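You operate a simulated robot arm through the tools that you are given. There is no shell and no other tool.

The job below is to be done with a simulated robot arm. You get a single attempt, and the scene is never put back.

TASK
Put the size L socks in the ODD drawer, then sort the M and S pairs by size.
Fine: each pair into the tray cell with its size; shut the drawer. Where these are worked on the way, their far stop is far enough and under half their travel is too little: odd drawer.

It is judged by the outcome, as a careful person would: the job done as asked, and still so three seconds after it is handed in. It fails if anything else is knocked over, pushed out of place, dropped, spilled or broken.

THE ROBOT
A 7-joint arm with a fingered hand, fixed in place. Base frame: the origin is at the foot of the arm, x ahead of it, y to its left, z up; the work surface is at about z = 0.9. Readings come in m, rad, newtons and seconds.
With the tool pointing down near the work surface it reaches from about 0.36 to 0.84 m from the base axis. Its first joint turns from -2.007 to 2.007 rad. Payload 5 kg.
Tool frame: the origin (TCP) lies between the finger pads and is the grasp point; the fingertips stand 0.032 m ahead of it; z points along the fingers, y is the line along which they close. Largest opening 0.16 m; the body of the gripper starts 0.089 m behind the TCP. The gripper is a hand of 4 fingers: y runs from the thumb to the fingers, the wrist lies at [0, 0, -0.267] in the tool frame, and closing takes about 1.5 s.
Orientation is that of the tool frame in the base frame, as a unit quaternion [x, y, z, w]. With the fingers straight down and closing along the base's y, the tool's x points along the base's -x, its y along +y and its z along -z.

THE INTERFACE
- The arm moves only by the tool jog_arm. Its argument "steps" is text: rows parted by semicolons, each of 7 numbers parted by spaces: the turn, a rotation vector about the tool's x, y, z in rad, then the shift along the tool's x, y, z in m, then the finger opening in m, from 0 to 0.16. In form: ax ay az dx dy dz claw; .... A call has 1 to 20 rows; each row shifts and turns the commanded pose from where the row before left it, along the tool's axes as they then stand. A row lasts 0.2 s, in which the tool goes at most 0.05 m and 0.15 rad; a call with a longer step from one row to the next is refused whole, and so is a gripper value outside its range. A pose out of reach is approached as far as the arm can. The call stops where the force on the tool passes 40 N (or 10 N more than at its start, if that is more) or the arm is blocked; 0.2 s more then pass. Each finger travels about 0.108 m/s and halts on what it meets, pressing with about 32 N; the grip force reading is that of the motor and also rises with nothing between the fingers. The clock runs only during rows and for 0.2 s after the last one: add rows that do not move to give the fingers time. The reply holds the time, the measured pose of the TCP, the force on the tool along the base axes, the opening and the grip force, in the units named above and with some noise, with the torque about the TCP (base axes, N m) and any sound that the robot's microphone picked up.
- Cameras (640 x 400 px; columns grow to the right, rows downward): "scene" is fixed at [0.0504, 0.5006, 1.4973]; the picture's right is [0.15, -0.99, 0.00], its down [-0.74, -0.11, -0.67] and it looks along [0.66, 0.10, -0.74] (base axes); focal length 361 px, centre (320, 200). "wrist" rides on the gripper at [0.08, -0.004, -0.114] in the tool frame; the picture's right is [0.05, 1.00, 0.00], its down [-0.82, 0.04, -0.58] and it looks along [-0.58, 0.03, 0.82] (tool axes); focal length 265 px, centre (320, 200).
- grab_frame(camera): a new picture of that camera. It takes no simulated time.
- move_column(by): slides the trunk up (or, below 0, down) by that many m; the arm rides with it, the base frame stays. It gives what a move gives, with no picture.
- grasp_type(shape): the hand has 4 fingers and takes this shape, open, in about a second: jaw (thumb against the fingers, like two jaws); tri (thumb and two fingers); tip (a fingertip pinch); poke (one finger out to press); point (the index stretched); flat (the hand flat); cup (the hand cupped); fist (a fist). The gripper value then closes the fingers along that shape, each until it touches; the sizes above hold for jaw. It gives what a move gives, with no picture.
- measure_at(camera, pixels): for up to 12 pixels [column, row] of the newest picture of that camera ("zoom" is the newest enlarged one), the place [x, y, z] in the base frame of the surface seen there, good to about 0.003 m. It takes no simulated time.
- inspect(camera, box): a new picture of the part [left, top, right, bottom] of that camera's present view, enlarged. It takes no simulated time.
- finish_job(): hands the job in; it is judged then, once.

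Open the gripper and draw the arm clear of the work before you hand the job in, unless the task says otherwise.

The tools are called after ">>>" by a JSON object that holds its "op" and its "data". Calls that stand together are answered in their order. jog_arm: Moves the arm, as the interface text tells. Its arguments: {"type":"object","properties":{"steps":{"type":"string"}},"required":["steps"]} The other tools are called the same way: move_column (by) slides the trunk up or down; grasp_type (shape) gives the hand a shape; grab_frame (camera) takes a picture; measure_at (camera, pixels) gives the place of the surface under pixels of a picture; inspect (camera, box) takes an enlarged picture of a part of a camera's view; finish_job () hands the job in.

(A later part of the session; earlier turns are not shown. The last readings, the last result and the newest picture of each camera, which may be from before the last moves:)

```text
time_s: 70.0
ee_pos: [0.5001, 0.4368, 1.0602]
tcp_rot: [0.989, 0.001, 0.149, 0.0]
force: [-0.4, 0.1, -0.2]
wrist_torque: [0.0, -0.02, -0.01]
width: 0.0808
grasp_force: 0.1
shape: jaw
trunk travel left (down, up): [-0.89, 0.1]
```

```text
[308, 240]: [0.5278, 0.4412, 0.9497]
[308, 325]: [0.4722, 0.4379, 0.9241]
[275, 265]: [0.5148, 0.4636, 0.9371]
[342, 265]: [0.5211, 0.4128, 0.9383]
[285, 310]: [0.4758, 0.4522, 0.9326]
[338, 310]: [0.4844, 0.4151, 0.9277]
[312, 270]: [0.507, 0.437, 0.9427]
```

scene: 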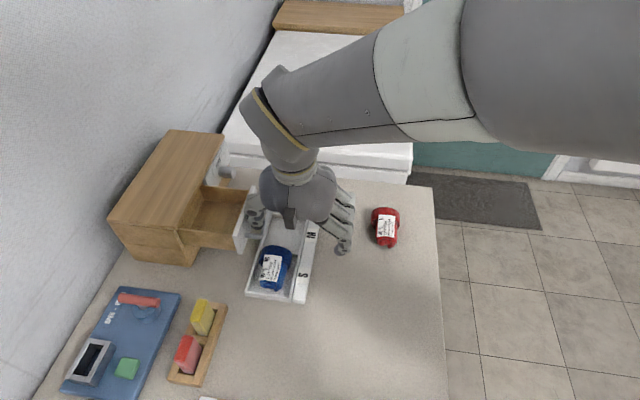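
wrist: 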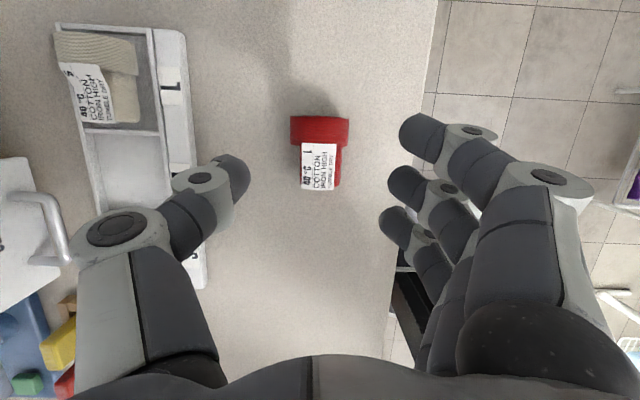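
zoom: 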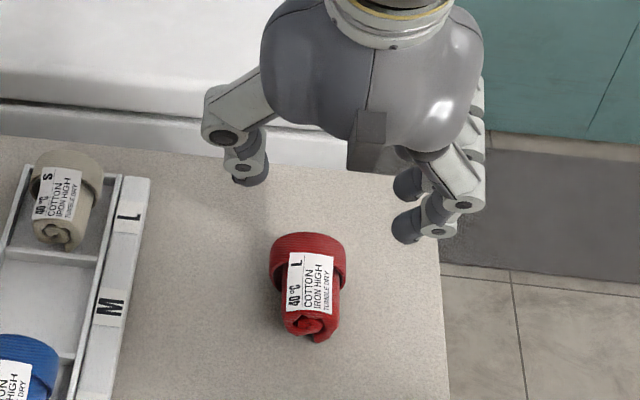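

Red spans x 0.472–0.541, y 0.410–0.462. I descend straight to z≈0.955 at x≈0.498 and then close.

>>> {"op": "jog_arm", "data": {"steps": "0 0 0 -0.00825 0 0.0249 0.08; 0 0 0 -0.00825 0 0.0249 0.08; 0 0 0 -0.00825 0 0.0249 0.08; 0 0 0 -0.00825 0 0.0249 0.08; 0 0 0 0 0 0 0.08; 0 0 0 0 0 0 0.06; 0 0 0 0 0 0 0.045; 0 0 0 0 0 0 0.03; 0 0 0 0 0 0 0.02; 0 0 0 0 0 0 0.02; 0 0 0 0 0 0 0.02"}}

>>> {"op": "grab_frame", "data": {"camera": "wrist"}}

>>> {"op": "inspect", "data": {"camera": "scene", "box": [320, 120, 460, 270]}}

```text
time_s: 72.4
ee_pos: [0.4986, 0.4379, 0.9569]
tcp_rot: [0.989, 0.0, 0.15, -0.001]
force: [1.2, 0.3, 6.4]
wrist_torque: [-0.08, -0.22, -0.02]
width: 0.0351
grasp_force: 32.0
shape: jaw
trunk travel left (down, up): [-0.89, 0.1]
```

```text
taken
```

wrist: 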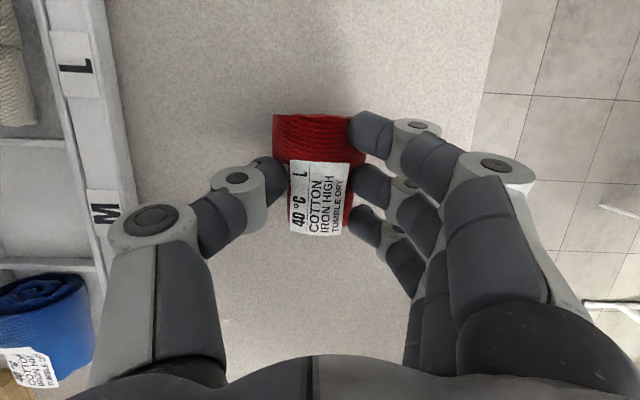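

```text
2.67 times, centred on (390, 195) of scene
```

zoom: 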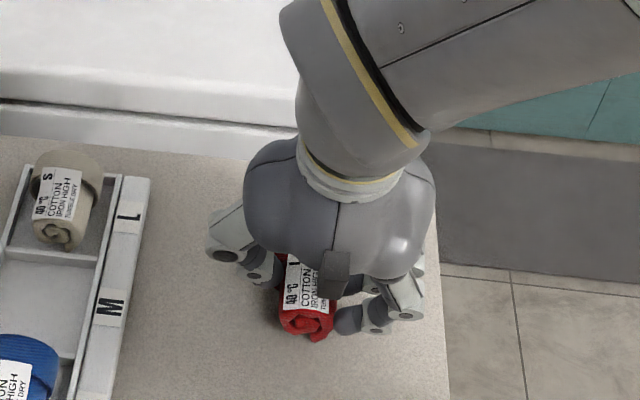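

Gripped (0.035, 32 N). I lift straight up by ~0.16 m and verify.

>>> {"op": "jog_arm", "data": {"steps": "0 0 0 0.003 0 -0.0096 0.02; 0 0 0 0.0089 0 -0.0287 0.02; 0 0 0 0.0118 0 -0.0382 0.02; 0 0 0 0.0118 0 -0.0382 0.02; 0 0 0 0.0118 0 -0.0382 0.02; 0 0 0 0 0 0 0.02"}}

>>> {"op": "grab_frame", "data": {"camera": "wrist"}}

>>> {"op": "inspect", "data": {"camera": "scene", "box": [300, 20, 500, 220]}}

```text
time_s: 73.8
ee_pos: [0.499, 0.4395, 1.1161]
tcp_rot: [0.989, 0.0, 0.15, 0.0]
force: [0.5, 0.3, -1.5]
wrist_torque: [0.01, -0.02, 0.0]
width: 0.03
grasp_force: 32.1
shape: jaw
trunk travel left (down, up): [-0.89, 0.1]
```

```text
taken
```

wrist: 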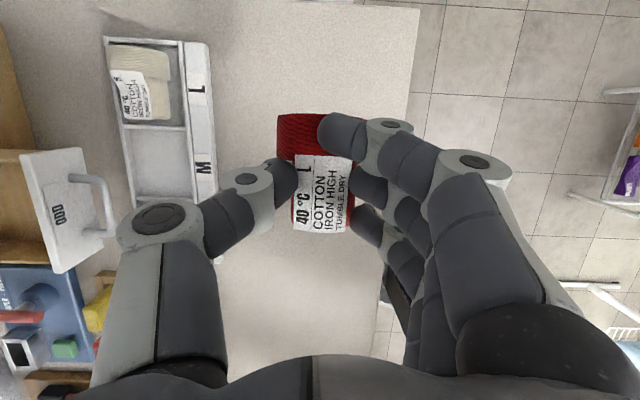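

```text
2.00 times, centred on (400, 120) of scene
```

zoom: 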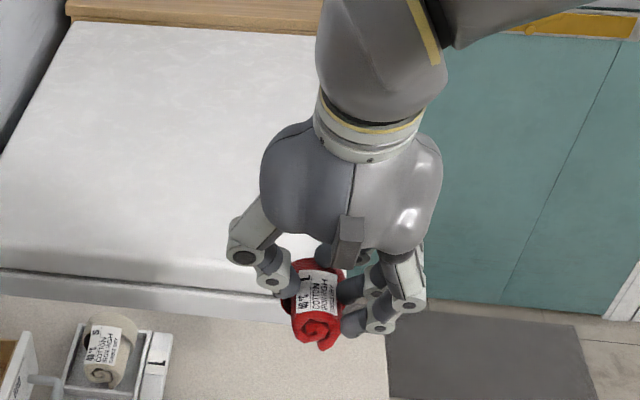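

The width dropped from 0.035 to 0.030 and the index has slid over the cuff top, so this grip is marginal. I lower it straight back to the table to regrip.

>>> {"op": "jog_arm", "data": {"steps": "0 0 0 -0.0118 0 0.0382 0.02; 0 0 0 -0.0118 0 0.0382 0.02; 0 0 0 -0.0118 0 0.0382 0.02; 0 0 0 -0.0059 0 0.019 0.02; 0 0 0 0 0 0 0.02"}}

>>> {"op": "grab_frame", "data": {"camera": "wrist"}}

>>> {"op": "inspect", "data": {"camera": "scene", "box": [320, 120, 460, 270]}}

```text
time_s: 75.0
ee_pos: [0.4979, 0.4388, 0.9768]
tcp_rot: [0.989, 0.0, 0.15, 0.0]
force: [-0.2, 0.5, -0.6]
wrist_torque: [0.03, 0.02, 0.02]
width: 0.0297
grasp_force: 31.9
shape: jaw
trunk travel left (down, up): [-0.89, 0.1]
```

```text
taken
```

wrist: 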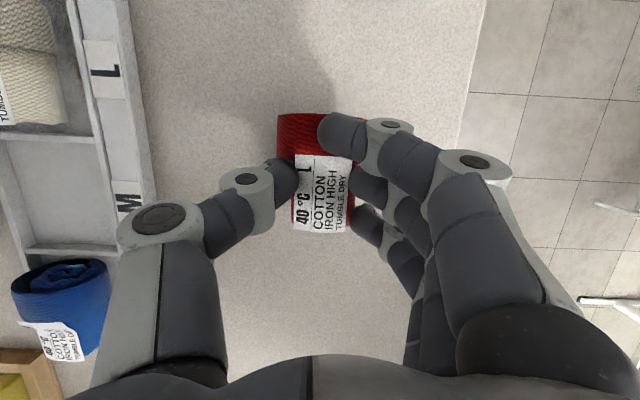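

```text
2.67 times, centred on (390, 195) of scene
```

zoom: 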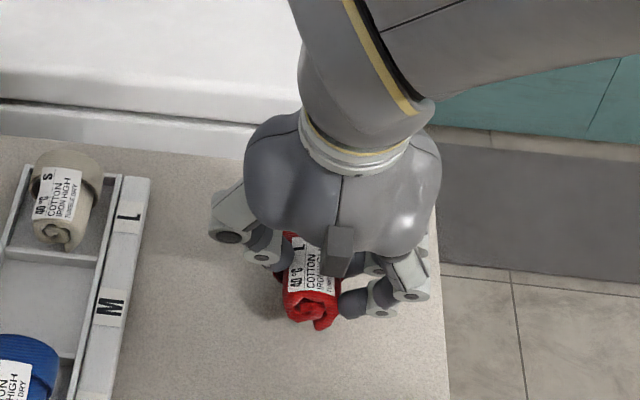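

The grip is stable now but not ideal. I lower in small steps to the table and release.

>>> {"op": "jog_arm", "data": {"steps": "0 0 0 -0.003 0 0.0096 0.02; 0 0 0 -0.0015 0 0.0048 0.02; 0 0 0 0 0 0 0.02"}}

>>> {"op": "inspect", "data": {"camera": "scene", "box": [320, 120, 460, 270]}}

>>> {"op": "measure_at", "data": {"camera": "zoom", "pixels": [[312, 325], [300, 315], [325, 325], [300, 290], [315, 300]]}}

```text
time_s: 75.8
ee_pos: [0.4971, 0.439, 0.9641]
tcp_rot: [0.989, 0.001, 0.15, -0.001]
force: [-4.2, 1.7, 14.8]
wrist_torque: [-0.03, -0.18, 0.04]
width: 0.0306
grasp_force: 32.1
shape: jaw
trunk travel left (down, up): [-0.89, 0.1]
```

```text
2.67 times, centred on (390, 195) of scene
```

zoom: 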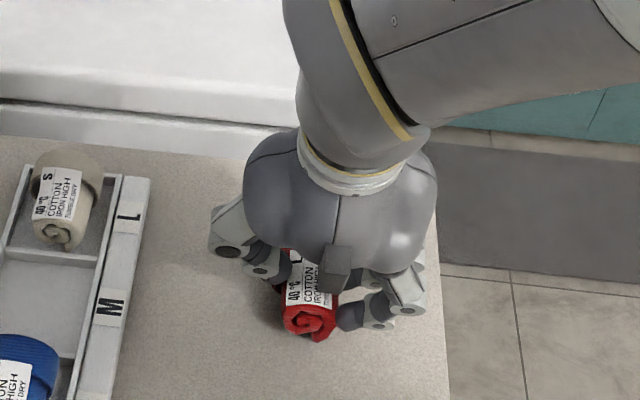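

```text
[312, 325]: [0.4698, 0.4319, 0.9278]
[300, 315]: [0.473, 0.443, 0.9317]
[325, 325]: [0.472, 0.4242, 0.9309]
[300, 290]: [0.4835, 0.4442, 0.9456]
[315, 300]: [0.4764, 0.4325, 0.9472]
```

Sock touches the table (15 N). I open the hand and look.

>>> {"op": "jog_arm", "data": {"steps": "0 0 0 0 0 0 0.04; 0 0 0 0 0 0 0.055; 0 0 0 0 0 0 0.07; 0 0 0 0 0 0 0.08; 0 0 0 0 0 0 0.08; 0 0 0 0.0118 0 -0.0382 0.08; 0 0 0 0.0118 0 -0.0382 0.08; 0 0 0 0 0 0 0.08"}}

>>> {"op": "grab_frame", "data": {"camera": "wrist"}}

>>> {"op": "inspect", "data": {"camera": "scene", "box": [320, 120, 460, 270]}}

```text
time_s: 77.6
ee_pos: [0.4976, 0.4405, 1.0418]
tcp_rot: [0.989, 0.001, 0.149, -0.001]
force: [0.3, -0.1, 0.7]
wrist_torque: [0.02, 0.0, -0.02]
width: 0.0791
grasp_force: 0.2
shape: jaw
trunk travel left (down, up): [-0.89, 0.1]
```

```text
taken
```

wrist: 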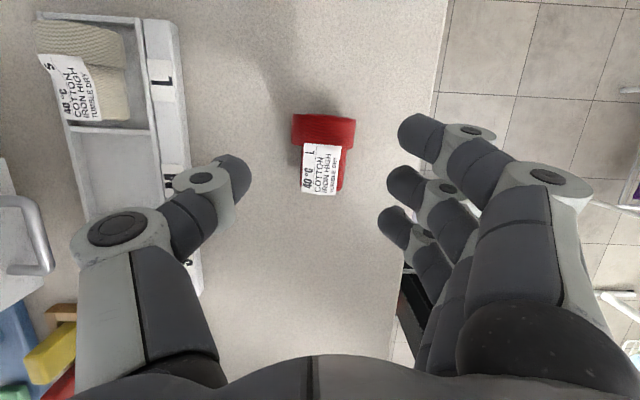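

```text
2.67 times, centred on (390, 195) of scene
```

zoom: 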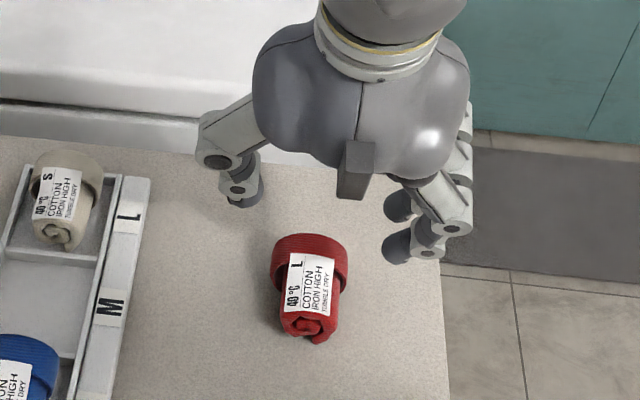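

Red sits fine. I go lower this time (TCP z≈0.947) before closing.

>>> {"op": "jog_arm", "data": {"steps": "0 0 0 -0.0094 0.0012 0.0303 0.08; 0 0 0 -0.0094 0.0012 0.0303 0.08; 0 0 0 -0.0094 0.0012 0.0303 0.08; 0 0 0 0 0 0 0.08"}}

>>> {"op": "jog_arm", "data": {"steps": "0 0 0 0 0 0 0.065; 0 0 0 0 0 0 0.055; 0 0 0 0 0 0 0.045; 0 0 0 0 0 0 0.035; 0 0 0 0 0 0 0.025; 0 0 0 0 0 0 0.025; 0 0 0 0 0 0 0.025"}}

>>> {"op": "grab_frame", "data": {"camera": "wrist"}}

```text
time_s: 78.6
ee_pos: [0.4977, 0.4339, 0.9482]
tcp_rot: [0.989, 0.0, 0.15, 0.0]
force: [0.2, -1.0, -0.3]
wrist_torque: [0.01, 0.01, 0.02]
width: 0.0795
grasp_force: 0.1
shape: jaw
trunk travel left (down, up): [-0.89, 0.1]
```

```text
time_s: 80.2
ee_pos: [0.4982, 0.4339, 0.9471]
tcp_rot: [0.989, 0.001, 0.149, 0.0]
force: [0.6, 0.4, 0.7]
wrist_torque: [0.03, -0.01, -0.01]
width: 0.0417
grasp_force: 32.3
shape: jaw
trunk travel left (down, up): [-0.89, 0.1]
```

```text
taken
```

wrist: 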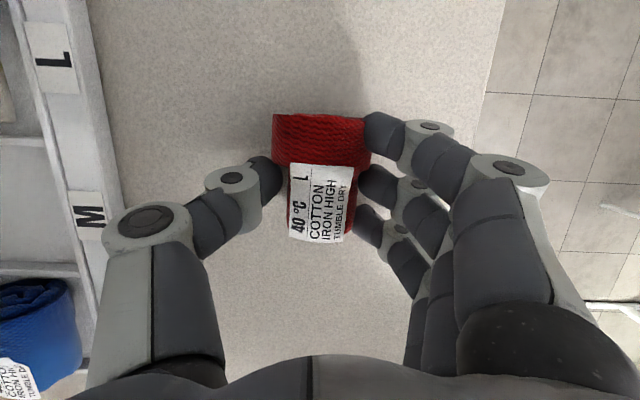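

Good grip now: 0.0417 wide, no upward force, fingers beside the sock. I lift it ~0.18 m.

>>> {"op": "jog_arm", "data": {"steps": "0 0 0 0.003 0 -0.0096 0.025; 0 0 0 0.0089 0 -0.0287 0.025; 0 0 0 0.0118 0 -0.0382 0.025; 0 0 0 0.0118 0 -0.0382 0.025; 0 0 0 0.0118 0 -0.0382 0.025; 0 0 0 0.006 0 -0.0191 0.025; 0 0 0 0 0 0 0.025"}}

>>> {"op": "grab_frame", "data": {"camera": "wrist"}}

```text
time_s: 81.8
ee_pos: [0.4992, 0.4337, 1.1259]
tcp_rot: [0.989, 0.001, 0.15, -0.001]
force: [0.4, -0.4, -0.9]
wrist_torque: [0.0, 0.01, 0.02]
width: 0.0416
grasp_force: 31.8
shape: jaw
trunk travel left (down, up): [-0.89, 0.1]
```

```text
taken
```

wrist: 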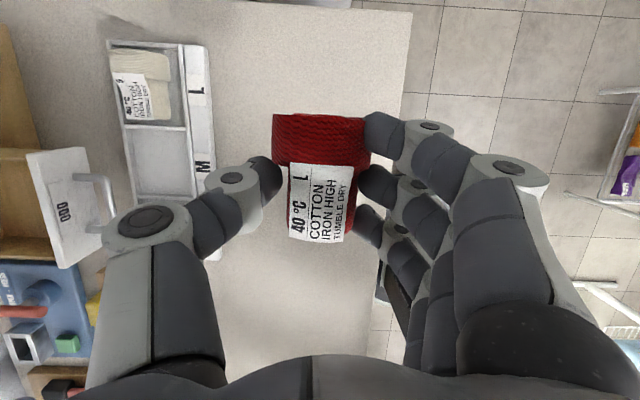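

Stable at 0.0416. I yaw the hand +90° about the vertical here.

>>> {"op": "jog_arm", "data": {"steps": "0.0423 0 -0.1364 0 0 0 0.025; 0.0423 0 -0.1364 0 0 0 0.025; 0.0423 0 -0.1364 0 0 0 0.025; 0.0423 0 -0.1364 0 0 0 0.025; 0.0423 0 -0.1364 0 0 0 0.025; 0.0423 0 -0.1364 0 0 0 0.025; 0.0423 0 -0.1364 0 0 0 0.025; 0.0423 0 -0.1364 0 0 0 0.025; 0.0423 0 -0.1364 0 0 0 0.025; 0.0423 0 -0.1364 0 0 0 0.025; 0.0423 0 -0.1364 0 0 0 0.025; 0 0 0 0 0 0 0.025; 0 0 0 0 0 0 0.025"}}

>>> {"op": "grab_frame", "data": {"camera": "scene"}}

>>> {"op": "grab_frame", "data": {"camera": "wrist"}}

```text
time_s: 84.6
ee_pos: [0.4991, 0.4338, 1.1245]
tcp_rot: [0.698, 0.7, 0.105, -0.107]
force: [0.5, -0.4, -0.4]
wrist_torque: [-0.02, -0.01, 0.0]
width: 0.0415
grasp_force: 32.2
shape: jaw
trunk travel left (down, up): [-0.89, 0.1]
```

```text
taken
```

scene: 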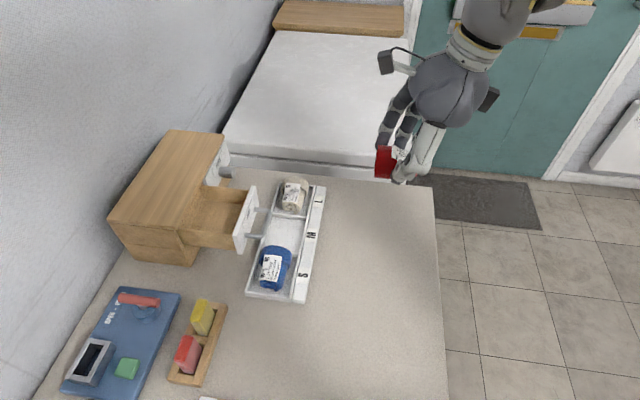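

```text
taken
```

wrist: 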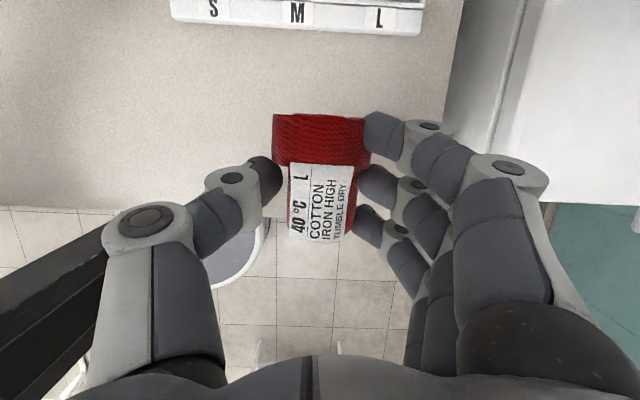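

Orientation is right. I carry red at height z≈1.12 to above the open drawer at (0.4365, 0.735).

>>> {"op": "jog_arm", "data": {"steps": "0 0 0 0.0359 -0.0078 0.0111 0.025; 0 0 0 0.0359 -0.0078 0.0111 0.025; 0 0 0 0.0359 -0.0078 0.0111 0.025; 0 0 0 0.0359 -0.0078 0.0111 0.025; 0 0 0 0.0359 -0.0078 0.0111 0.025; 0 0 0 0.0359 -0.0078 0.0111 0.025; 0 0 0 0.0359 -0.0078 0.0111 0.025; 0 0 0 0.0359 -0.0078 0.0111 0.025; 0 0 0 0 0 0 0.025; 0 0 0 0 0 0 0.025"}}

>>> {"op": "grab_frame", "data": {"camera": "scene"}}

>>> {"op": "grab_frame", "data": {"camera": "wrist"}}

>>> {"op": "inspect", "data": {"camera": "scene", "box": [120, 80, 290, 270]}}

```text
time_s: 86.8
ee_pos: [0.4362, 0.7372, 1.1256]
tcp_rot: [0.699, 0.699, 0.106, -0.105]
force: [0.4, 1.5, -0.6]
wrist_torque: [0.0, -0.01, 0.01]
width: 0.0413
grasp_force: 32.3
shape: jaw
trunk travel left (down, up): [-0.89, 0.1]
```

```text
taken
```

scene: 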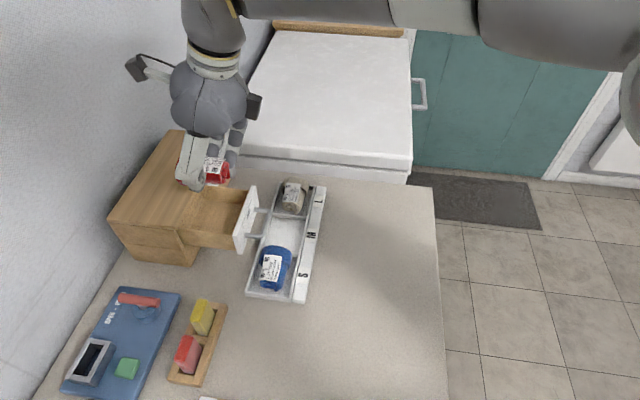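

```text
taken
```

wrist: 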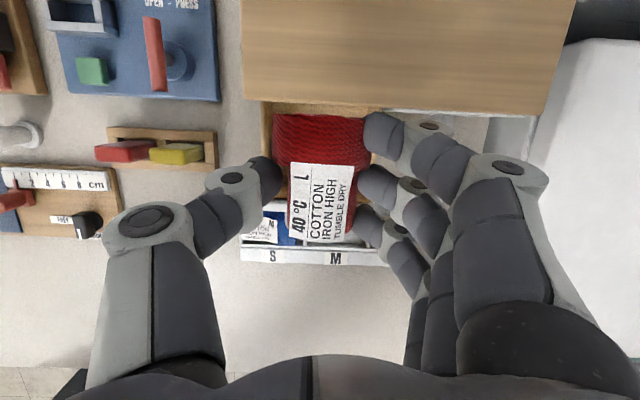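

```text
2.11 times, centred on (205, 175) of scene
```

zoom: 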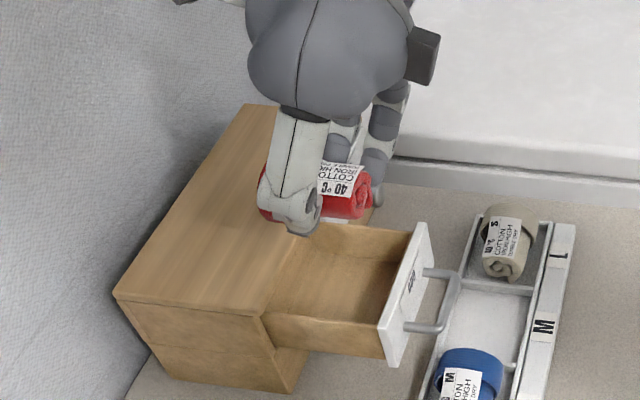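

Now above the drawer. I measure the sock's actual ends relative to the opening.

>>> {"op": "measure_at", "data": {"camera": "zoom", "pixels": [[365, 190], [362, 205], [355, 215], [345, 180], [268, 185], [266, 205], [400, 300], [330, 235], [280, 240], [385, 345], [410, 250], [270, 315]]}}

>>> {"op": "measure_at", "data": {"camera": "wrist", "pixels": [[320, 117], [280, 118], [358, 120], [320, 150], [320, 235], [295, 235], [265, 105], [320, 105], [350, 106], [262, 150], [440, 115], [370, 130]]}}

```text
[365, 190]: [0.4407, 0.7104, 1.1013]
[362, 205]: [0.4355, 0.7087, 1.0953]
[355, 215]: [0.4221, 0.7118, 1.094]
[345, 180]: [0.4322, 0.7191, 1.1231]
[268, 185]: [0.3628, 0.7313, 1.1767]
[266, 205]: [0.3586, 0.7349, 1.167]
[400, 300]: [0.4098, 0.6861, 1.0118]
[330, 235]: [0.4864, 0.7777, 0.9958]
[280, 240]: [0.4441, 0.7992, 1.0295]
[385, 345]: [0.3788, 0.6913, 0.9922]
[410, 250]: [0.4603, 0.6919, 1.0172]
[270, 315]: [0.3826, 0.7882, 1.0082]
```

```text
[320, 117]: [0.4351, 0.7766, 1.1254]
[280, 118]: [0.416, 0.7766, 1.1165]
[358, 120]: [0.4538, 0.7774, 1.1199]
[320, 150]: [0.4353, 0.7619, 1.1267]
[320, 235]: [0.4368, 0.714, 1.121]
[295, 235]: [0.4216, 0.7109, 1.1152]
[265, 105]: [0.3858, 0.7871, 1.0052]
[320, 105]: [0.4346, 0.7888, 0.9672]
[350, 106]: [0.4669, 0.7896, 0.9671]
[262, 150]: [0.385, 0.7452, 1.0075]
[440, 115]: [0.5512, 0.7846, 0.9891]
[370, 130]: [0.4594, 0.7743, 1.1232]
```

Sock spans y 0.709–0.779, x 0.41–0.46, fitting between front panel (0.70) and cabinet (0.79). I descend to z≈1.05 first.

>>> {"op": "jog_arm", "data": {"steps": "0 0 0 -0.0083 0 0.0238 0.025; 0 0 0 -0.0083 0 0.0238 0.025; 0 0 0 -0.0083 0 0.0238 0.025; 0 0 0 0 0 0 0.025"}}

>>> {"op": "grab_frame", "data": {"camera": "wrist"}}

>>> {"op": "inspect", "data": {"camera": "scene", "box": [120, 80, 290, 270]}}

```text
time_s: 87.8
ee_pos: [0.4365, 0.7331, 1.0506]
tcp_rot: [0.698, 0.7, 0.105, -0.106]
force: [0.1, -0.3, -0.1]
wrist_torque: [0.02, -0.03, -0.01]
width: 0.0416
grasp_force: 32.2
shape: jaw
trunk travel left (down, up): [-0.89, 0.1]
```

```text
taken
```

wrist: 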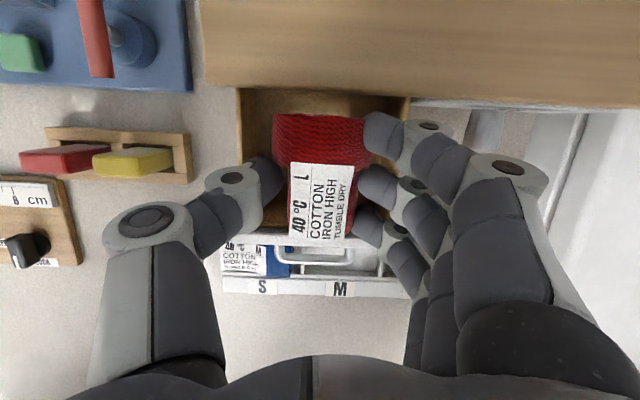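

```text
2.11 times, centred on (205, 175) of scene
```

zoom: 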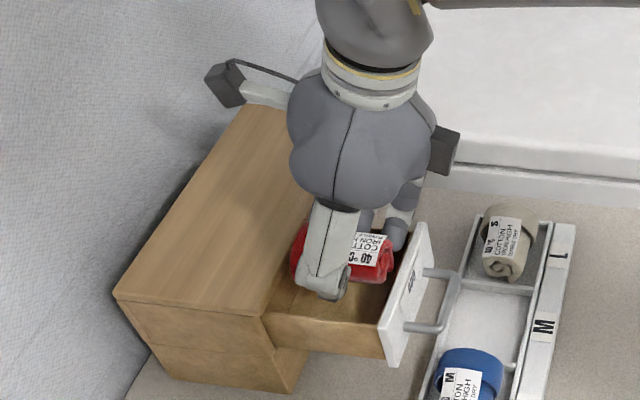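

Clear on all sides. I descend another ~0.021 m into the drawer.

>>> {"op": "jog_arm", "data": {"steps": "0 0 0 -0.003 0 0.0105 0.025; 0 0 0 -0.003 0 0.0095 0.025; 0 0 0 0 0 0 0.025"}}

>>> {"op": "inspect", "data": {"camera": "wrist", "box": [180, 60, 460, 300]}}

>>> {"op": "inspect", "data": {"camera": "scene", "box": [150, 120, 270, 260]}}

```text
time_s: 88.6
ee_pos: [0.4356, 0.7346, 1.0309]
tcp_rot: [0.698, 0.7, 0.108, -0.106]
force: [-2.3, 2.1, 11.3]
wrist_torque: [-0.24, -0.55, 0.11]
width: 0.0413
grasp_force: 32.0
shape: jaw
trunk travel left (down, up): [-0.89, 0.1]
```

```text
1.67 times, centred on (320, 180) of wrist
```

zoom: 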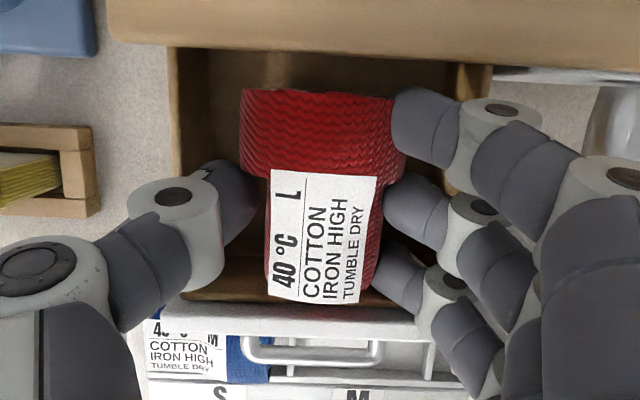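

```text
2.86 times, centred on (210, 190) of scene
```

zoom: 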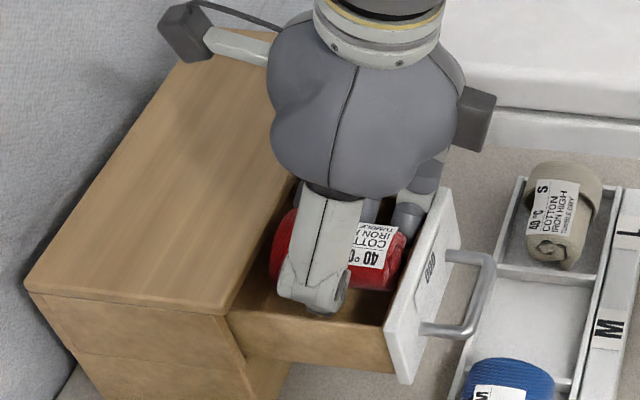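

11 N up: a finger grazes the right side wall's top edge. I rise 5 mm and shift 4 mm to −x before opening.

>>> {"op": "jog_arm", "data": {"steps": "0 0 0 0.0018 0 -0.0057 0.025; 0 0 0 0 -0.004 0 0.025; 0 0 0 0 0 0 0.025"}}

>>> {"op": "inspect", "data": {"camera": "wrist", "box": [180, 60, 460, 300]}}

```text
time_s: 89.4
ee_pos: [0.4316, 0.7327, 1.0349]
tcp_rot: [0.699, 0.699, 0.104, -0.105]
force: [1.1, 2.4, 0.7]
wrist_torque: [0.01, -0.05, 0.14]
width: 0.0414
grasp_force: 32.0
shape: jaw
trunk travel left (down, up): [-0.89, 0.1]
```

```text
1.67 times, centred on (320, 180) of wrist
```

zoom: 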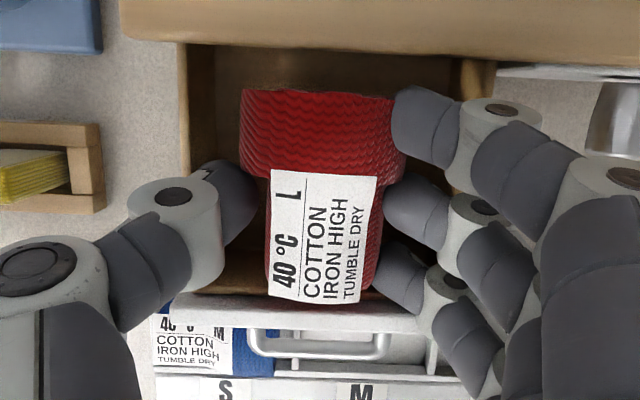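

Nearly free (2.4 N in +y, a slight touch of the front panel). I shift 2 mm to +y and open gently in stages.

>>> {"op": "jog_arm", "data": {"steps": "0 0 0 0.002 0 0 0.025; 0 0 0 0 0 0 0.04; 0 0 0 0 0 0 0.048; 0 0 0 0 0 0 0.054; 0 0 0 0 0 0 0.054; 0 0 0 0 0 0 0.054"}}

>>> {"op": "inspect", "data": {"camera": "wrist", "box": [180, 60, 460, 300]}}

>>> {"op": "inspect", "data": {"camera": "scene", "box": [150, 120, 270, 260]}}

```text
time_s: 90.8
ee_pos: [0.4337, 0.7346, 1.0356]
tcp_rot: [0.698, 0.7, 0.105, -0.105]
force: [1.6, 0.0, 2.1]
wrist_torque: [0.0, -0.03, 0.0]
width: 0.0521
grasp_force: 0.1
shape: jaw
trunk travel left (down, up): [-0.89, 0.1]
```

```text
1.67 times, centred on (320, 180) of wrist
```

zoom: 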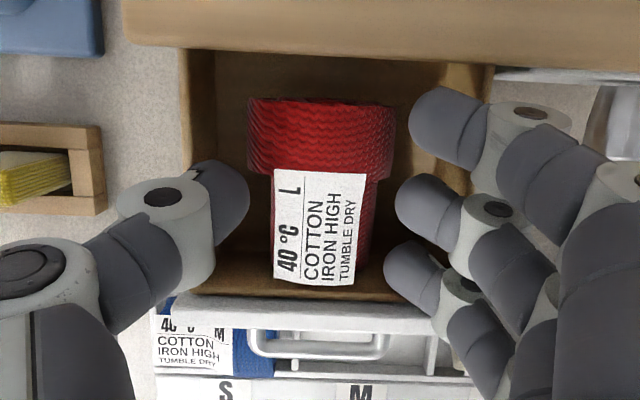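

```text
2.86 times, centred on (210, 190) of scene
```

zoom: 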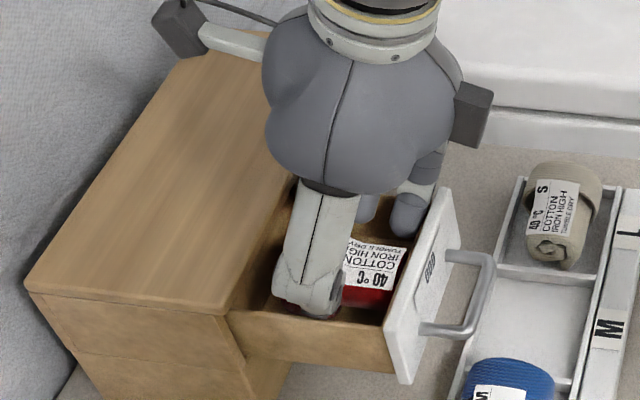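

Red has settled level in the drawer. I raise the hand straight up ~0.1 m and inspect.

>>> {"op": "jog_arm", "data": {"steps": "0 0 0 0.006 0 -0.0191 0.054; 0 0 0 0.0089 0 -0.0287 0.054; 0 0 0 0.0118 0 -0.0382 0.054; 0 0 0 0.0059 0 -0.0191 0.054; 0 0 0 0 0 0 0.06"}}

>>> {"op": "grab_frame", "data": {"camera": "wrist"}}

>>> {"op": "inspect", "data": {"camera": "scene", "box": [150, 120, 270, 260]}}

```text
time_s: 92.0
ee_pos: [0.4319, 0.7346, 1.148]
tcp_rot: [0.698, 0.7, 0.105, -0.106]
force: [0.1, 0.7, 0.2]
wrist_torque: [0.04, -0.01, -0.03]
width: 0.0593
grasp_force: 0.0
shape: jaw
trunk travel left (down, up): [-0.89, 0.1]
```

```text
taken
```

wrist: 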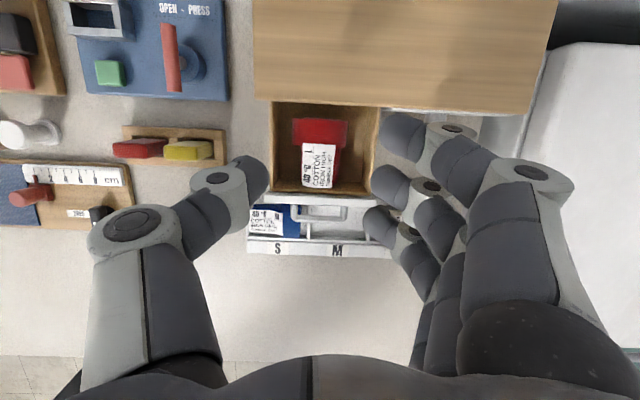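

```text
2.86 times, centred on (210, 190) of scene
```

zoom: 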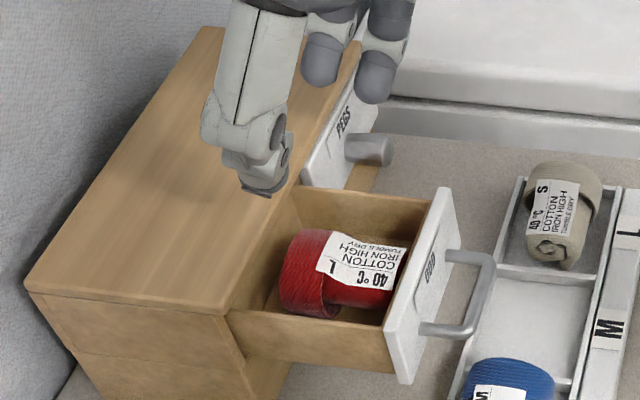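

Red lies flat in the ODD drawer. I measure its top versus the drawer front and cabinet opening.

>>> {"op": "measure_at", "data": {"camera": "zoom", "pixels": [[310, 235], [320, 260], [365, 255], [345, 245], [300, 300], [400, 275], [440, 195], [425, 240], [300, 190], [240, 300], [230, 290], [330, 240]]}}

>>> {"op": "measure_at", "data": {"camera": "wrist", "pixels": [[320, 122], [320, 135], [320, 165], [320, 186], [297, 130], [345, 130], [272, 120], [378, 120], [320, 105], [320, 195]]}}

```text
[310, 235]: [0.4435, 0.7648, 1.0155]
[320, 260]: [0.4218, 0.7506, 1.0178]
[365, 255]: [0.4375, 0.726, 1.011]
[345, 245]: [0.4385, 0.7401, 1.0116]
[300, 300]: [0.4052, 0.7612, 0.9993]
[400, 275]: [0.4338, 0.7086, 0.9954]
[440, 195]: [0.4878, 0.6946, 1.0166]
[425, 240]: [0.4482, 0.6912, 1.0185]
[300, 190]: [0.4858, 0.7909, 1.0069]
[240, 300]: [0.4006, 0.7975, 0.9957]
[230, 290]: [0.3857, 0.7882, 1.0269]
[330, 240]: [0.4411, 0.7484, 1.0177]
```

```text
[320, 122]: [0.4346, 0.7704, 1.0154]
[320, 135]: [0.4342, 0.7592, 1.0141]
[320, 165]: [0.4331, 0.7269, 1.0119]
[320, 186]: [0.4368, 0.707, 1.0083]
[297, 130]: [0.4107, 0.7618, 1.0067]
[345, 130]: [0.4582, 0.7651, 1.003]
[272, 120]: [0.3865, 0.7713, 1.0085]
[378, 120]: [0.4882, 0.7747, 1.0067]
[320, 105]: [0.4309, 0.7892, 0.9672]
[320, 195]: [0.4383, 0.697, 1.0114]
```

Sock top is ~1.017, just under the front panel's 1.0185. I move back, yaw −90°, and remove the tilt, to get ready to push the drawer shut with the thumb.

>>> {"op": "jog_arm", "data": {"steps": "0 0 0 -0.0406 0 -0.0126 0.08; 0 0 0 -0.0406 0 -0.0126 0.1; 0 0 0 -0.0406 0 -0.0126 0.115; 0 0 0 -0.0406 0 -0.0126 0.115; -0.0423 0 0.1364 0 0 0 0.115; -0.0423 0 0.1364 0 0 0 0.115; -0.0423 0 0.1364 0 0 0 0.115; -0.0423 0 0.1364 0 0 0 0.115; -0.0423 0 0.1364 0 0 0 0.115; -0.0423 0 0.1364 0 0 0 0.115; -0.0423 0 0.1364 0 0 0 0.115; -0.0423 0 0.1364 0 0 0 0.115; -0.0423 0 0.1364 0 0 0 0.115; -0.0423 0 0.1364 0 0 0 0.115; -0.0423 0 0.1364 0 0 0 0.115; 0 -0.1 0 0 0 0 0.115; 0 -0.1 0 0 0 0 0.115; 0 -0.1 0 0 0 0 0.115; 0 0 0 0 0 0 0.115; 0 0 0 0 0 0 0.115"}}

>>> {"op": "grab_frame", "data": {"camera": "wrist"}}

>>> {"op": "grab_frame", "data": {"camera": "scene"}}

```text
time_s: 96.2
ee_pos: [0.4323, 0.5649, 1.1459]
tcp_rot: [1.0, 0.001, -0.001, 0.0]
force: [0.9, -0.5, 0.6]
wrist_torque: [-0.01, 0.04, 0.04]
width: 0.1148
grasp_force: 0.0
shape: jaw
trunk travel left (down, up): [-0.89, 0.1]
```

```text
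taken
```

wrist: 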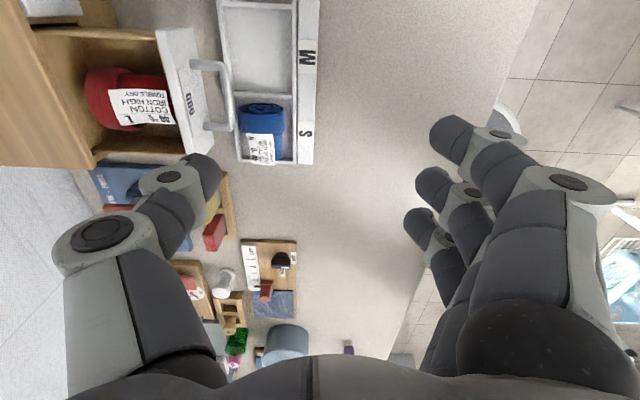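

```text
taken
```

scene: 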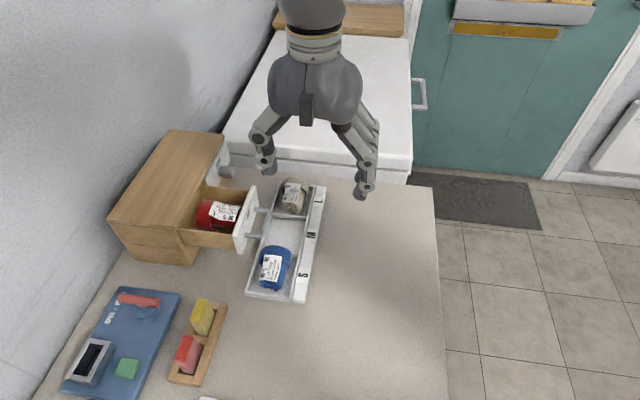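

I lower the thumb in front of the handle bar (TCP y≈0.545, z≈1.007) and check.

>>> {"op": "jog_arm", "data": {"steps": "0 0 0 0.0005 0.005 0.0348 0.115; 0 0 0 0.0005 0.005 0.0348 0.115; 0 0 0 0.0005 0.005 0.0348 0.115; 0 0 0 0.0005 0.005 0.0348 0.115; 0 0 0 0 0 0 0.115"}}

>>> {"op": "grab_frame", "data": {"camera": "wrist"}}

```text
time_s: 97.4
ee_pos: [0.4342, 0.5459, 1.0082]
tcp_rot: [1.0, 0.001, 0.0, 0.0]
force: [-1.8, 0.2, -0.5]
wrist_torque: [0.0, 0.03, -0.01]
width: 0.1148
grasp_force: 0.1
shape: jaw
trunk travel left (down, up): [-0.89, 0.1]
```

```text
taken
```

wrist: 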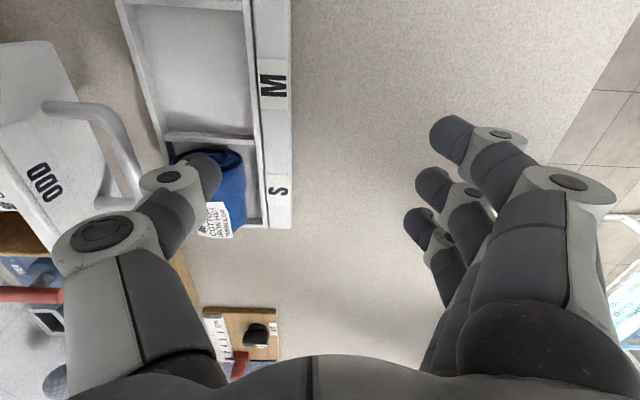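

The thumb is in front of the bar. I push toward +y in steps.

>>> {"op": "jog_arm", "data": {"steps": "0 0 0 0 -0.008 0 0.115; 0 0 0 0 -0.01 0 0.115; 0 0 0 0 -0.01 0 0.115; 0 0 0 0 -0.01 0 0.115; 0 0 0 0 -0.01 0 0.115; 0 0 0 0 -0.01 0 0.115; 0 0 0 0 -0.01 0 0.115; 0 0 0 0 -0.01 0 0.115; 0 0 0 0 -0.01 0 0.115; 0 0 0 0 -0.01 0 0.115; 0 0 0 0 0 0 0.115"}}

>>> {"op": "grab_frame", "data": {"camera": "wrist"}}

>>> {"op": "inspect", "data": {"camera": "scene", "box": [150, 120, 290, 280]}}

```text
time_s: 99.8
ee_pos: [0.4336, 0.6422, 1.0069]
tcp_rot: [1.0, 0.001, 0.0, 0.001]
force: [0.3, -0.2, -0.9]
wrist_torque: [-0.01, -0.04, 0.05]
width: 0.1146
grasp_force: 0.0
shape: jaw
trunk travel left (down, up): [-0.89, 0.1]
```

```text
taken
```

wrist: 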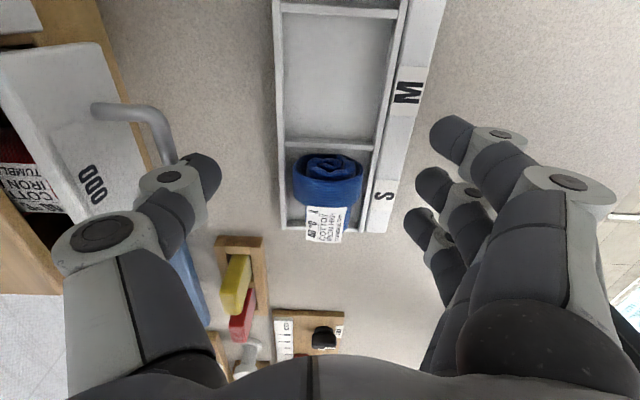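

```text
2.50 times, centred on (220, 200) of scene
```

zoom: 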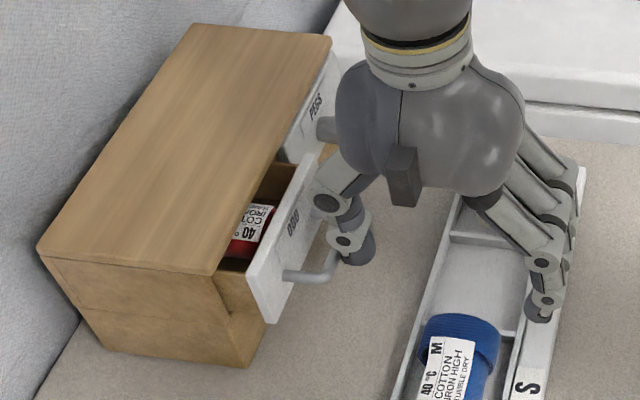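

The sock slides under the cabinet top freely. I keep pushing until the drawer is shut.

>>> {"op": "jog_arm", "data": {"steps": "0 0 0 0 -0.01 0 0.115; 0 0 0 0 -0.008 0 0.115; 0 0 0 0 -0.005 0 0.115; 0 0 0 0 -0.004 0 0.115; 0 0 0 0 -0.003 0 0.115; 0 0 0 0 0 0 0.115"}}

>>> {"op": "inspect", "data": {"camera": "scene", "box": [150, 120, 290, 280]}}

>>> {"op": "measure_at", "data": {"camera": "zoom", "pixels": [[245, 240], [240, 290], [290, 160], [310, 90], [250, 200], [270, 200]]}}

```text
time_s: 101.2
ee_pos: [0.4336, 0.6718, 1.0065]
tcp_rot: [1.0, 0.0, 0.0, -0.001]
force: [-1.3, -3.0, 1.3]
wrist_torque: [0.06, -0.01, 0.0]
width: 0.1146
grasp_force: 0.0
shape: jaw
trunk travel left (down, up): [-0.89, 0.1]
```

```text
2.50 times, centred on (220, 200) of scene
```

zoom: 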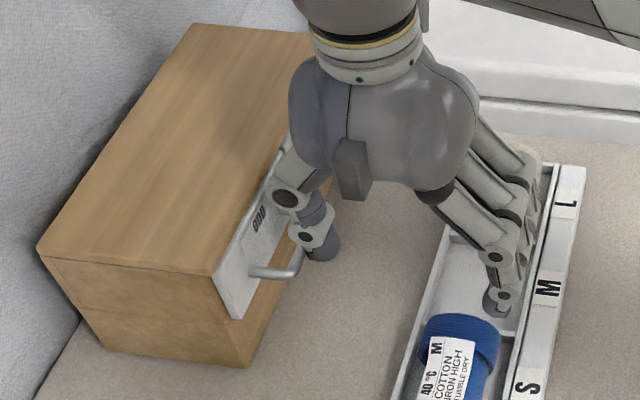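

```text
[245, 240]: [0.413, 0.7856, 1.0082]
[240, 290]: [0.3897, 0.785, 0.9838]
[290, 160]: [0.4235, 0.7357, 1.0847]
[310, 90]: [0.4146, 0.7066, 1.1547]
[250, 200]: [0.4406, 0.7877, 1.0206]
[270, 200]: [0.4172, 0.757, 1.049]
```

Front face at y≈0.785 (shut was 0.786), force just starting. I push a few more millimetres to seat it.

>>> {"op": "jog_arm", "data": {"steps": "0 0 0 0 -0.003 0 0.115; 0 0 0 0 -0.003 0 0.115; 0 0 0 0 -0.002 0 0.115; 0 0 0 0 0 0 0.115"}}

>>> {"op": "jog_arm", "data": {"steps": "0 0 0 0 0.01 0 0.115; 0 0 0 0 0.03 0 0.115; 0 0 0 0 0.02 -0.02 0.115; 0 0 0 0 0.01 -0.04 0.115; 0 0 0 0 0 -0.04 0.115; 0 0 0 0 0 0 0.115"}}

>>> {"op": "grab_frame", "data": {"camera": "wrist"}}

>>> {"op": "inspect", "data": {"camera": "scene", "box": [100, 120, 250, 280]}}

>>> {"op": "measure_at", "data": {"camera": "zoom", "pixels": [[345, 290], [375, 210], [350, 240], [420, 135], [415, 170], [365, 250], [345, 260], [430, 220]]}}

```text
time_s: 102.2
ee_pos: [0.4338, 0.6776, 1.0086]
tcp_rot: [1.0, 0.0, 0.0, -0.001]
force: [-1.3, -10.2, 8.3]
wrist_torque: [0.4, 0.04, 0.14]
width: 0.1138
grasp_force: 0.0
shape: jaw
trunk travel left (down, up): [-0.89, 0.1]
```

```text
time_s: 103.6
ee_pos: [0.4337, 0.6105, 1.1053]
tcp_rot: [1.0, 0.002, -0.001, 0.001]
force: [0.0, 0.3, -0.1]
wrist_torque: [0.01, 0.0, 0.02]
width: 0.1149
grasp_force: 0.1
shape: jaw
trunk travel left (down, up): [-0.89, 0.1]
```

```text
taken
```

wrist: 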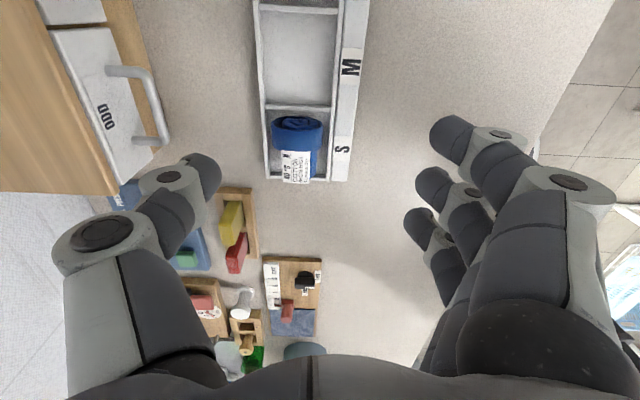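

```text
2.50 times, centred on (175, 200) of scene
```

zoom: 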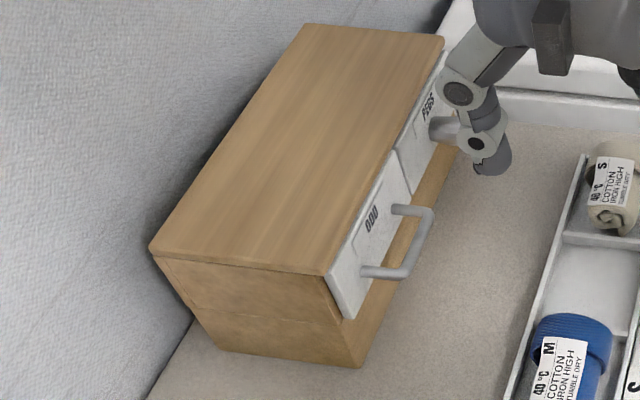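

```text
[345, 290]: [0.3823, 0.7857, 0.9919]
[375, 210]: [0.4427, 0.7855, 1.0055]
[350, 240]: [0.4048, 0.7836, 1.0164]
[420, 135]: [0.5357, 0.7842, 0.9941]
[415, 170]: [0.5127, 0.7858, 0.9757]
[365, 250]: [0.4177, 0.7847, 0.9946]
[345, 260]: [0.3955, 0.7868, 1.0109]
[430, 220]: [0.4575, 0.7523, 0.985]
```

ODD is shut and flush, as at the start. Now blue: I move above it at (0.372, 0.632, 1.045) and measure.

>>> {"op": "jog_arm", "data": {"steps": "0 0 0 -0.021 -0.0072 0.02 0.1; 0 0 0 -0.021 -0.0072 0.02 0.085; 0 0 0 -0.02 -0.0072 0.02 0.085; 0 0 0 0 0 0 0.085; 0 0 0 0 0 0 0.085"}}

>>> {"op": "grab_frame", "data": {"camera": "wrist"}}

>>> {"op": "inspect", "data": {"camera": "scene", "box": [210, 160, 340, 320]}}

```text
time_s: 104.8
ee_pos: [0.3705, 0.6302, 1.0464]
tcp_rot: [1.0, 0.002, 0.0, 0.0]
force: [0.0, 0.0, -0.9]
wrist_torque: [0.01, 0.01, -0.03]
width: 0.0858
grasp_force: 0.0
shape: jaw
trunk travel left (down, up): [-0.89, 0.1]
```

```text
taken
```

wrist: 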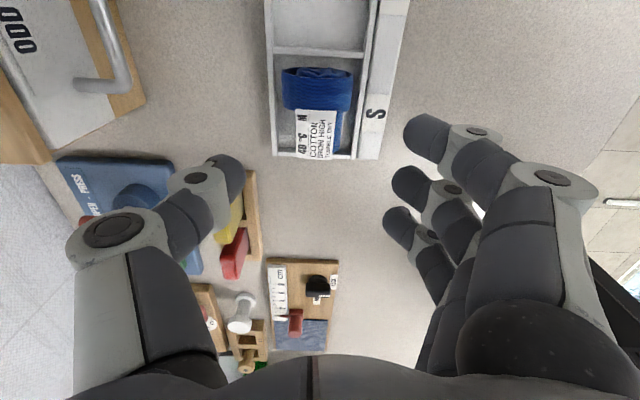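

```text
2.50 times, centred on (275, 240) of scene
```

zoom: 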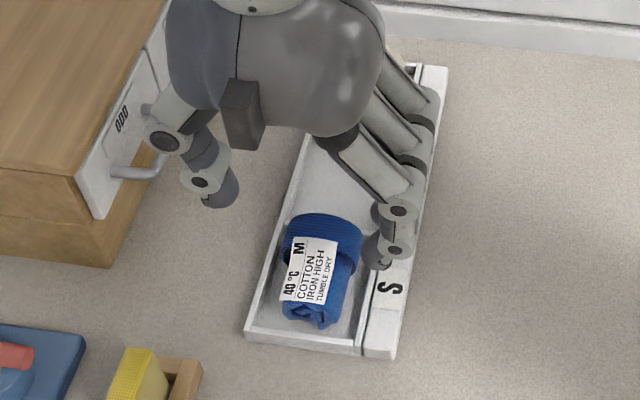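

>>> {"op": "measure_at", "data": {"camera": "wrist", "pixels": [[284, 88], [351, 92], [318, 75], [318, 90], [318, 105], [300, 130], [341, 130], [318, 130], [318, 157], [318, 50], [274, 100], [362, 110]]}}

>>> {"op": "measure_at", "data": {"camera": "zoom", "pixels": [[320, 215], [320, 235], [310, 318], [285, 250], [358, 250], [345, 300], [285, 305], [310, 270], [250, 335], [360, 345]]}}

```text
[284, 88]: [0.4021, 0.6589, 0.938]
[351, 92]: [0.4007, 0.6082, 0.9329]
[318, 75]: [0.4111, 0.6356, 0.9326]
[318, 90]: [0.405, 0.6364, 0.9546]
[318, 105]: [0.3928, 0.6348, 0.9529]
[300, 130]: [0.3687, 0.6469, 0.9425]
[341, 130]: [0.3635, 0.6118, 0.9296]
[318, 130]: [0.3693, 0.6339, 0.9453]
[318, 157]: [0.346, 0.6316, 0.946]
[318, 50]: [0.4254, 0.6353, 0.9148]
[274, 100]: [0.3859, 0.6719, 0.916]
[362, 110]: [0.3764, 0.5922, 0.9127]
```

```text
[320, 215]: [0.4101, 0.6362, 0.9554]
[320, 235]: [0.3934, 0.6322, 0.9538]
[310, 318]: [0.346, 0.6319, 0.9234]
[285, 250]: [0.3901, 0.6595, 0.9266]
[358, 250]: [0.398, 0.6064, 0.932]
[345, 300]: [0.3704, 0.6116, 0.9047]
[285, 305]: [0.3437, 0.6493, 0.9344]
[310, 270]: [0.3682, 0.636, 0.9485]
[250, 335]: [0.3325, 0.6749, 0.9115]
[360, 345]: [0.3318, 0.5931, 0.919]
```

Blue spans x 0.343–0.415, y 0.607–0.660. I descend to (0.372, 0.634, 0.955) and close as with red.

>>> {"op": "jog_arm", "data": {"steps": "0 0 0 0.0005 -0.0013 0.0305 0.08; 0 0 0 0.0005 -0.0013 0.0305 0.08; 0 0 0 0.0005 -0.0013 0.0305 0.08; 0 0 0 0 0 0 0.08"}}

>>> {"op": "jog_arm", "data": {"steps": "0 0 0 0 0 0 0.065; 0 0 0 0 0 0 0.055; 0 0 0 0 0 0 0.045; 0 0 0 0 0 0 0.035; 0 0 0 0 0 0 0.025; 0 0 0 0 0 0 0.025; 0 0 0 0 0 0 0.025"}}

>>> {"op": "grab_frame", "data": {"camera": "wrist"}}

```text
time_s: 105.8
ee_pos: [0.3723, 0.634, 0.955]
tcp_rot: [1.0, 0.0, 0.0, -0.001]
force: [1.0, -0.6, 0.0]
wrist_torque: [0.01, 0.03, -0.04]
width: 0.0809
grasp_force: 0.0
shape: jaw
trunk travel left (down, up): [-0.89, 0.1]
```

```text
time_s: 107.4
ee_pos: [0.3737, 0.6343, 0.9538]
tcp_rot: [1.0, 0.001, 0.0, 0.0]
force: [-0.8, -0.2, -0.8]
wrist_torque: [-0.01, 0.03, -0.03]
width: 0.0411
grasp_force: 31.5
shape: jaw
trunk travel left (down, up): [-0.89, 0.1]
```

```text
taken
```

wrist: 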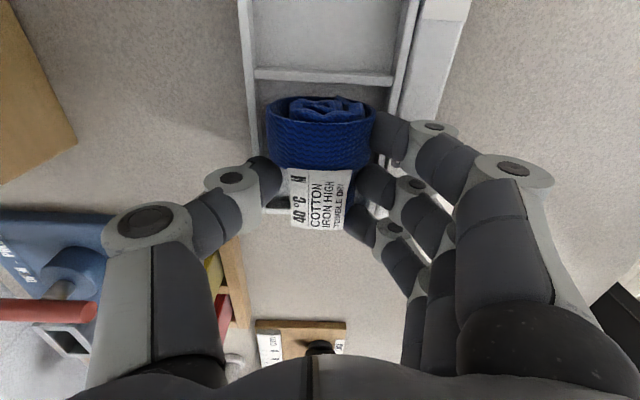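

Good grip (0.041, 31.5 N). I lift 0.065 m, move +0.0885 in x to the M cell, and lower to just above the floor.

>>> {"op": "jog_arm", "data": {"steps": "0 0 0 0 0 -0.015 0.025; 0 0 0 0 0 -0.025 0.025; 0 0 0 0 0 -0.025 0.025; 0 0 0 0.029 0 0 0.025; 0 0 0 0.03 0 0 0.025; 0 0 0 0.0285 0 0 0.025; 0 0 0 0 0 0 0.025; 0 0 0 0 0 0 0.025"}}

>>> {"op": "grab_frame", "data": {"camera": "wrist"}}

>>> {"op": "inspect", "data": {"camera": "scene", "box": [210, 140, 350, 310]}}

```text
time_s: 109.2
ee_pos: [0.4617, 0.6382, 1.021]
tcp_rot: [1.0, 0.0, 0.0, 0.0]
force: [-0.1, 0.5, -0.6]
wrist_torque: [0.02, 0.0, -0.03]
width: 0.0409
grasp_force: 31.9
shape: jaw
trunk travel left (down, up): [-0.89, 0.1]
```

```text
taken
```

wrist: 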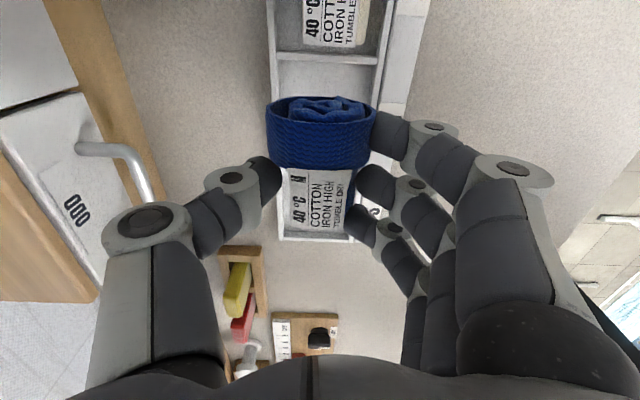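

```text
2.35 times, centred on (280, 225) of scene
```

zoom: 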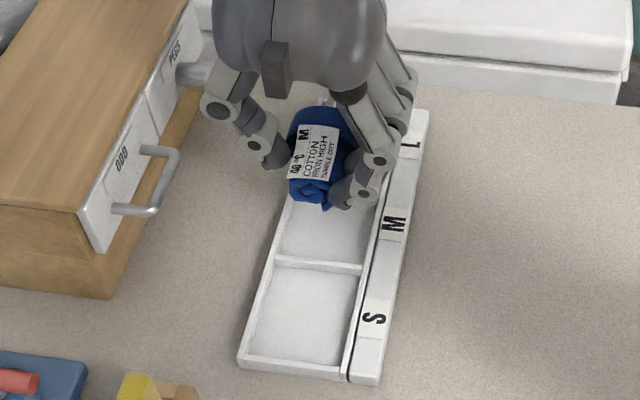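

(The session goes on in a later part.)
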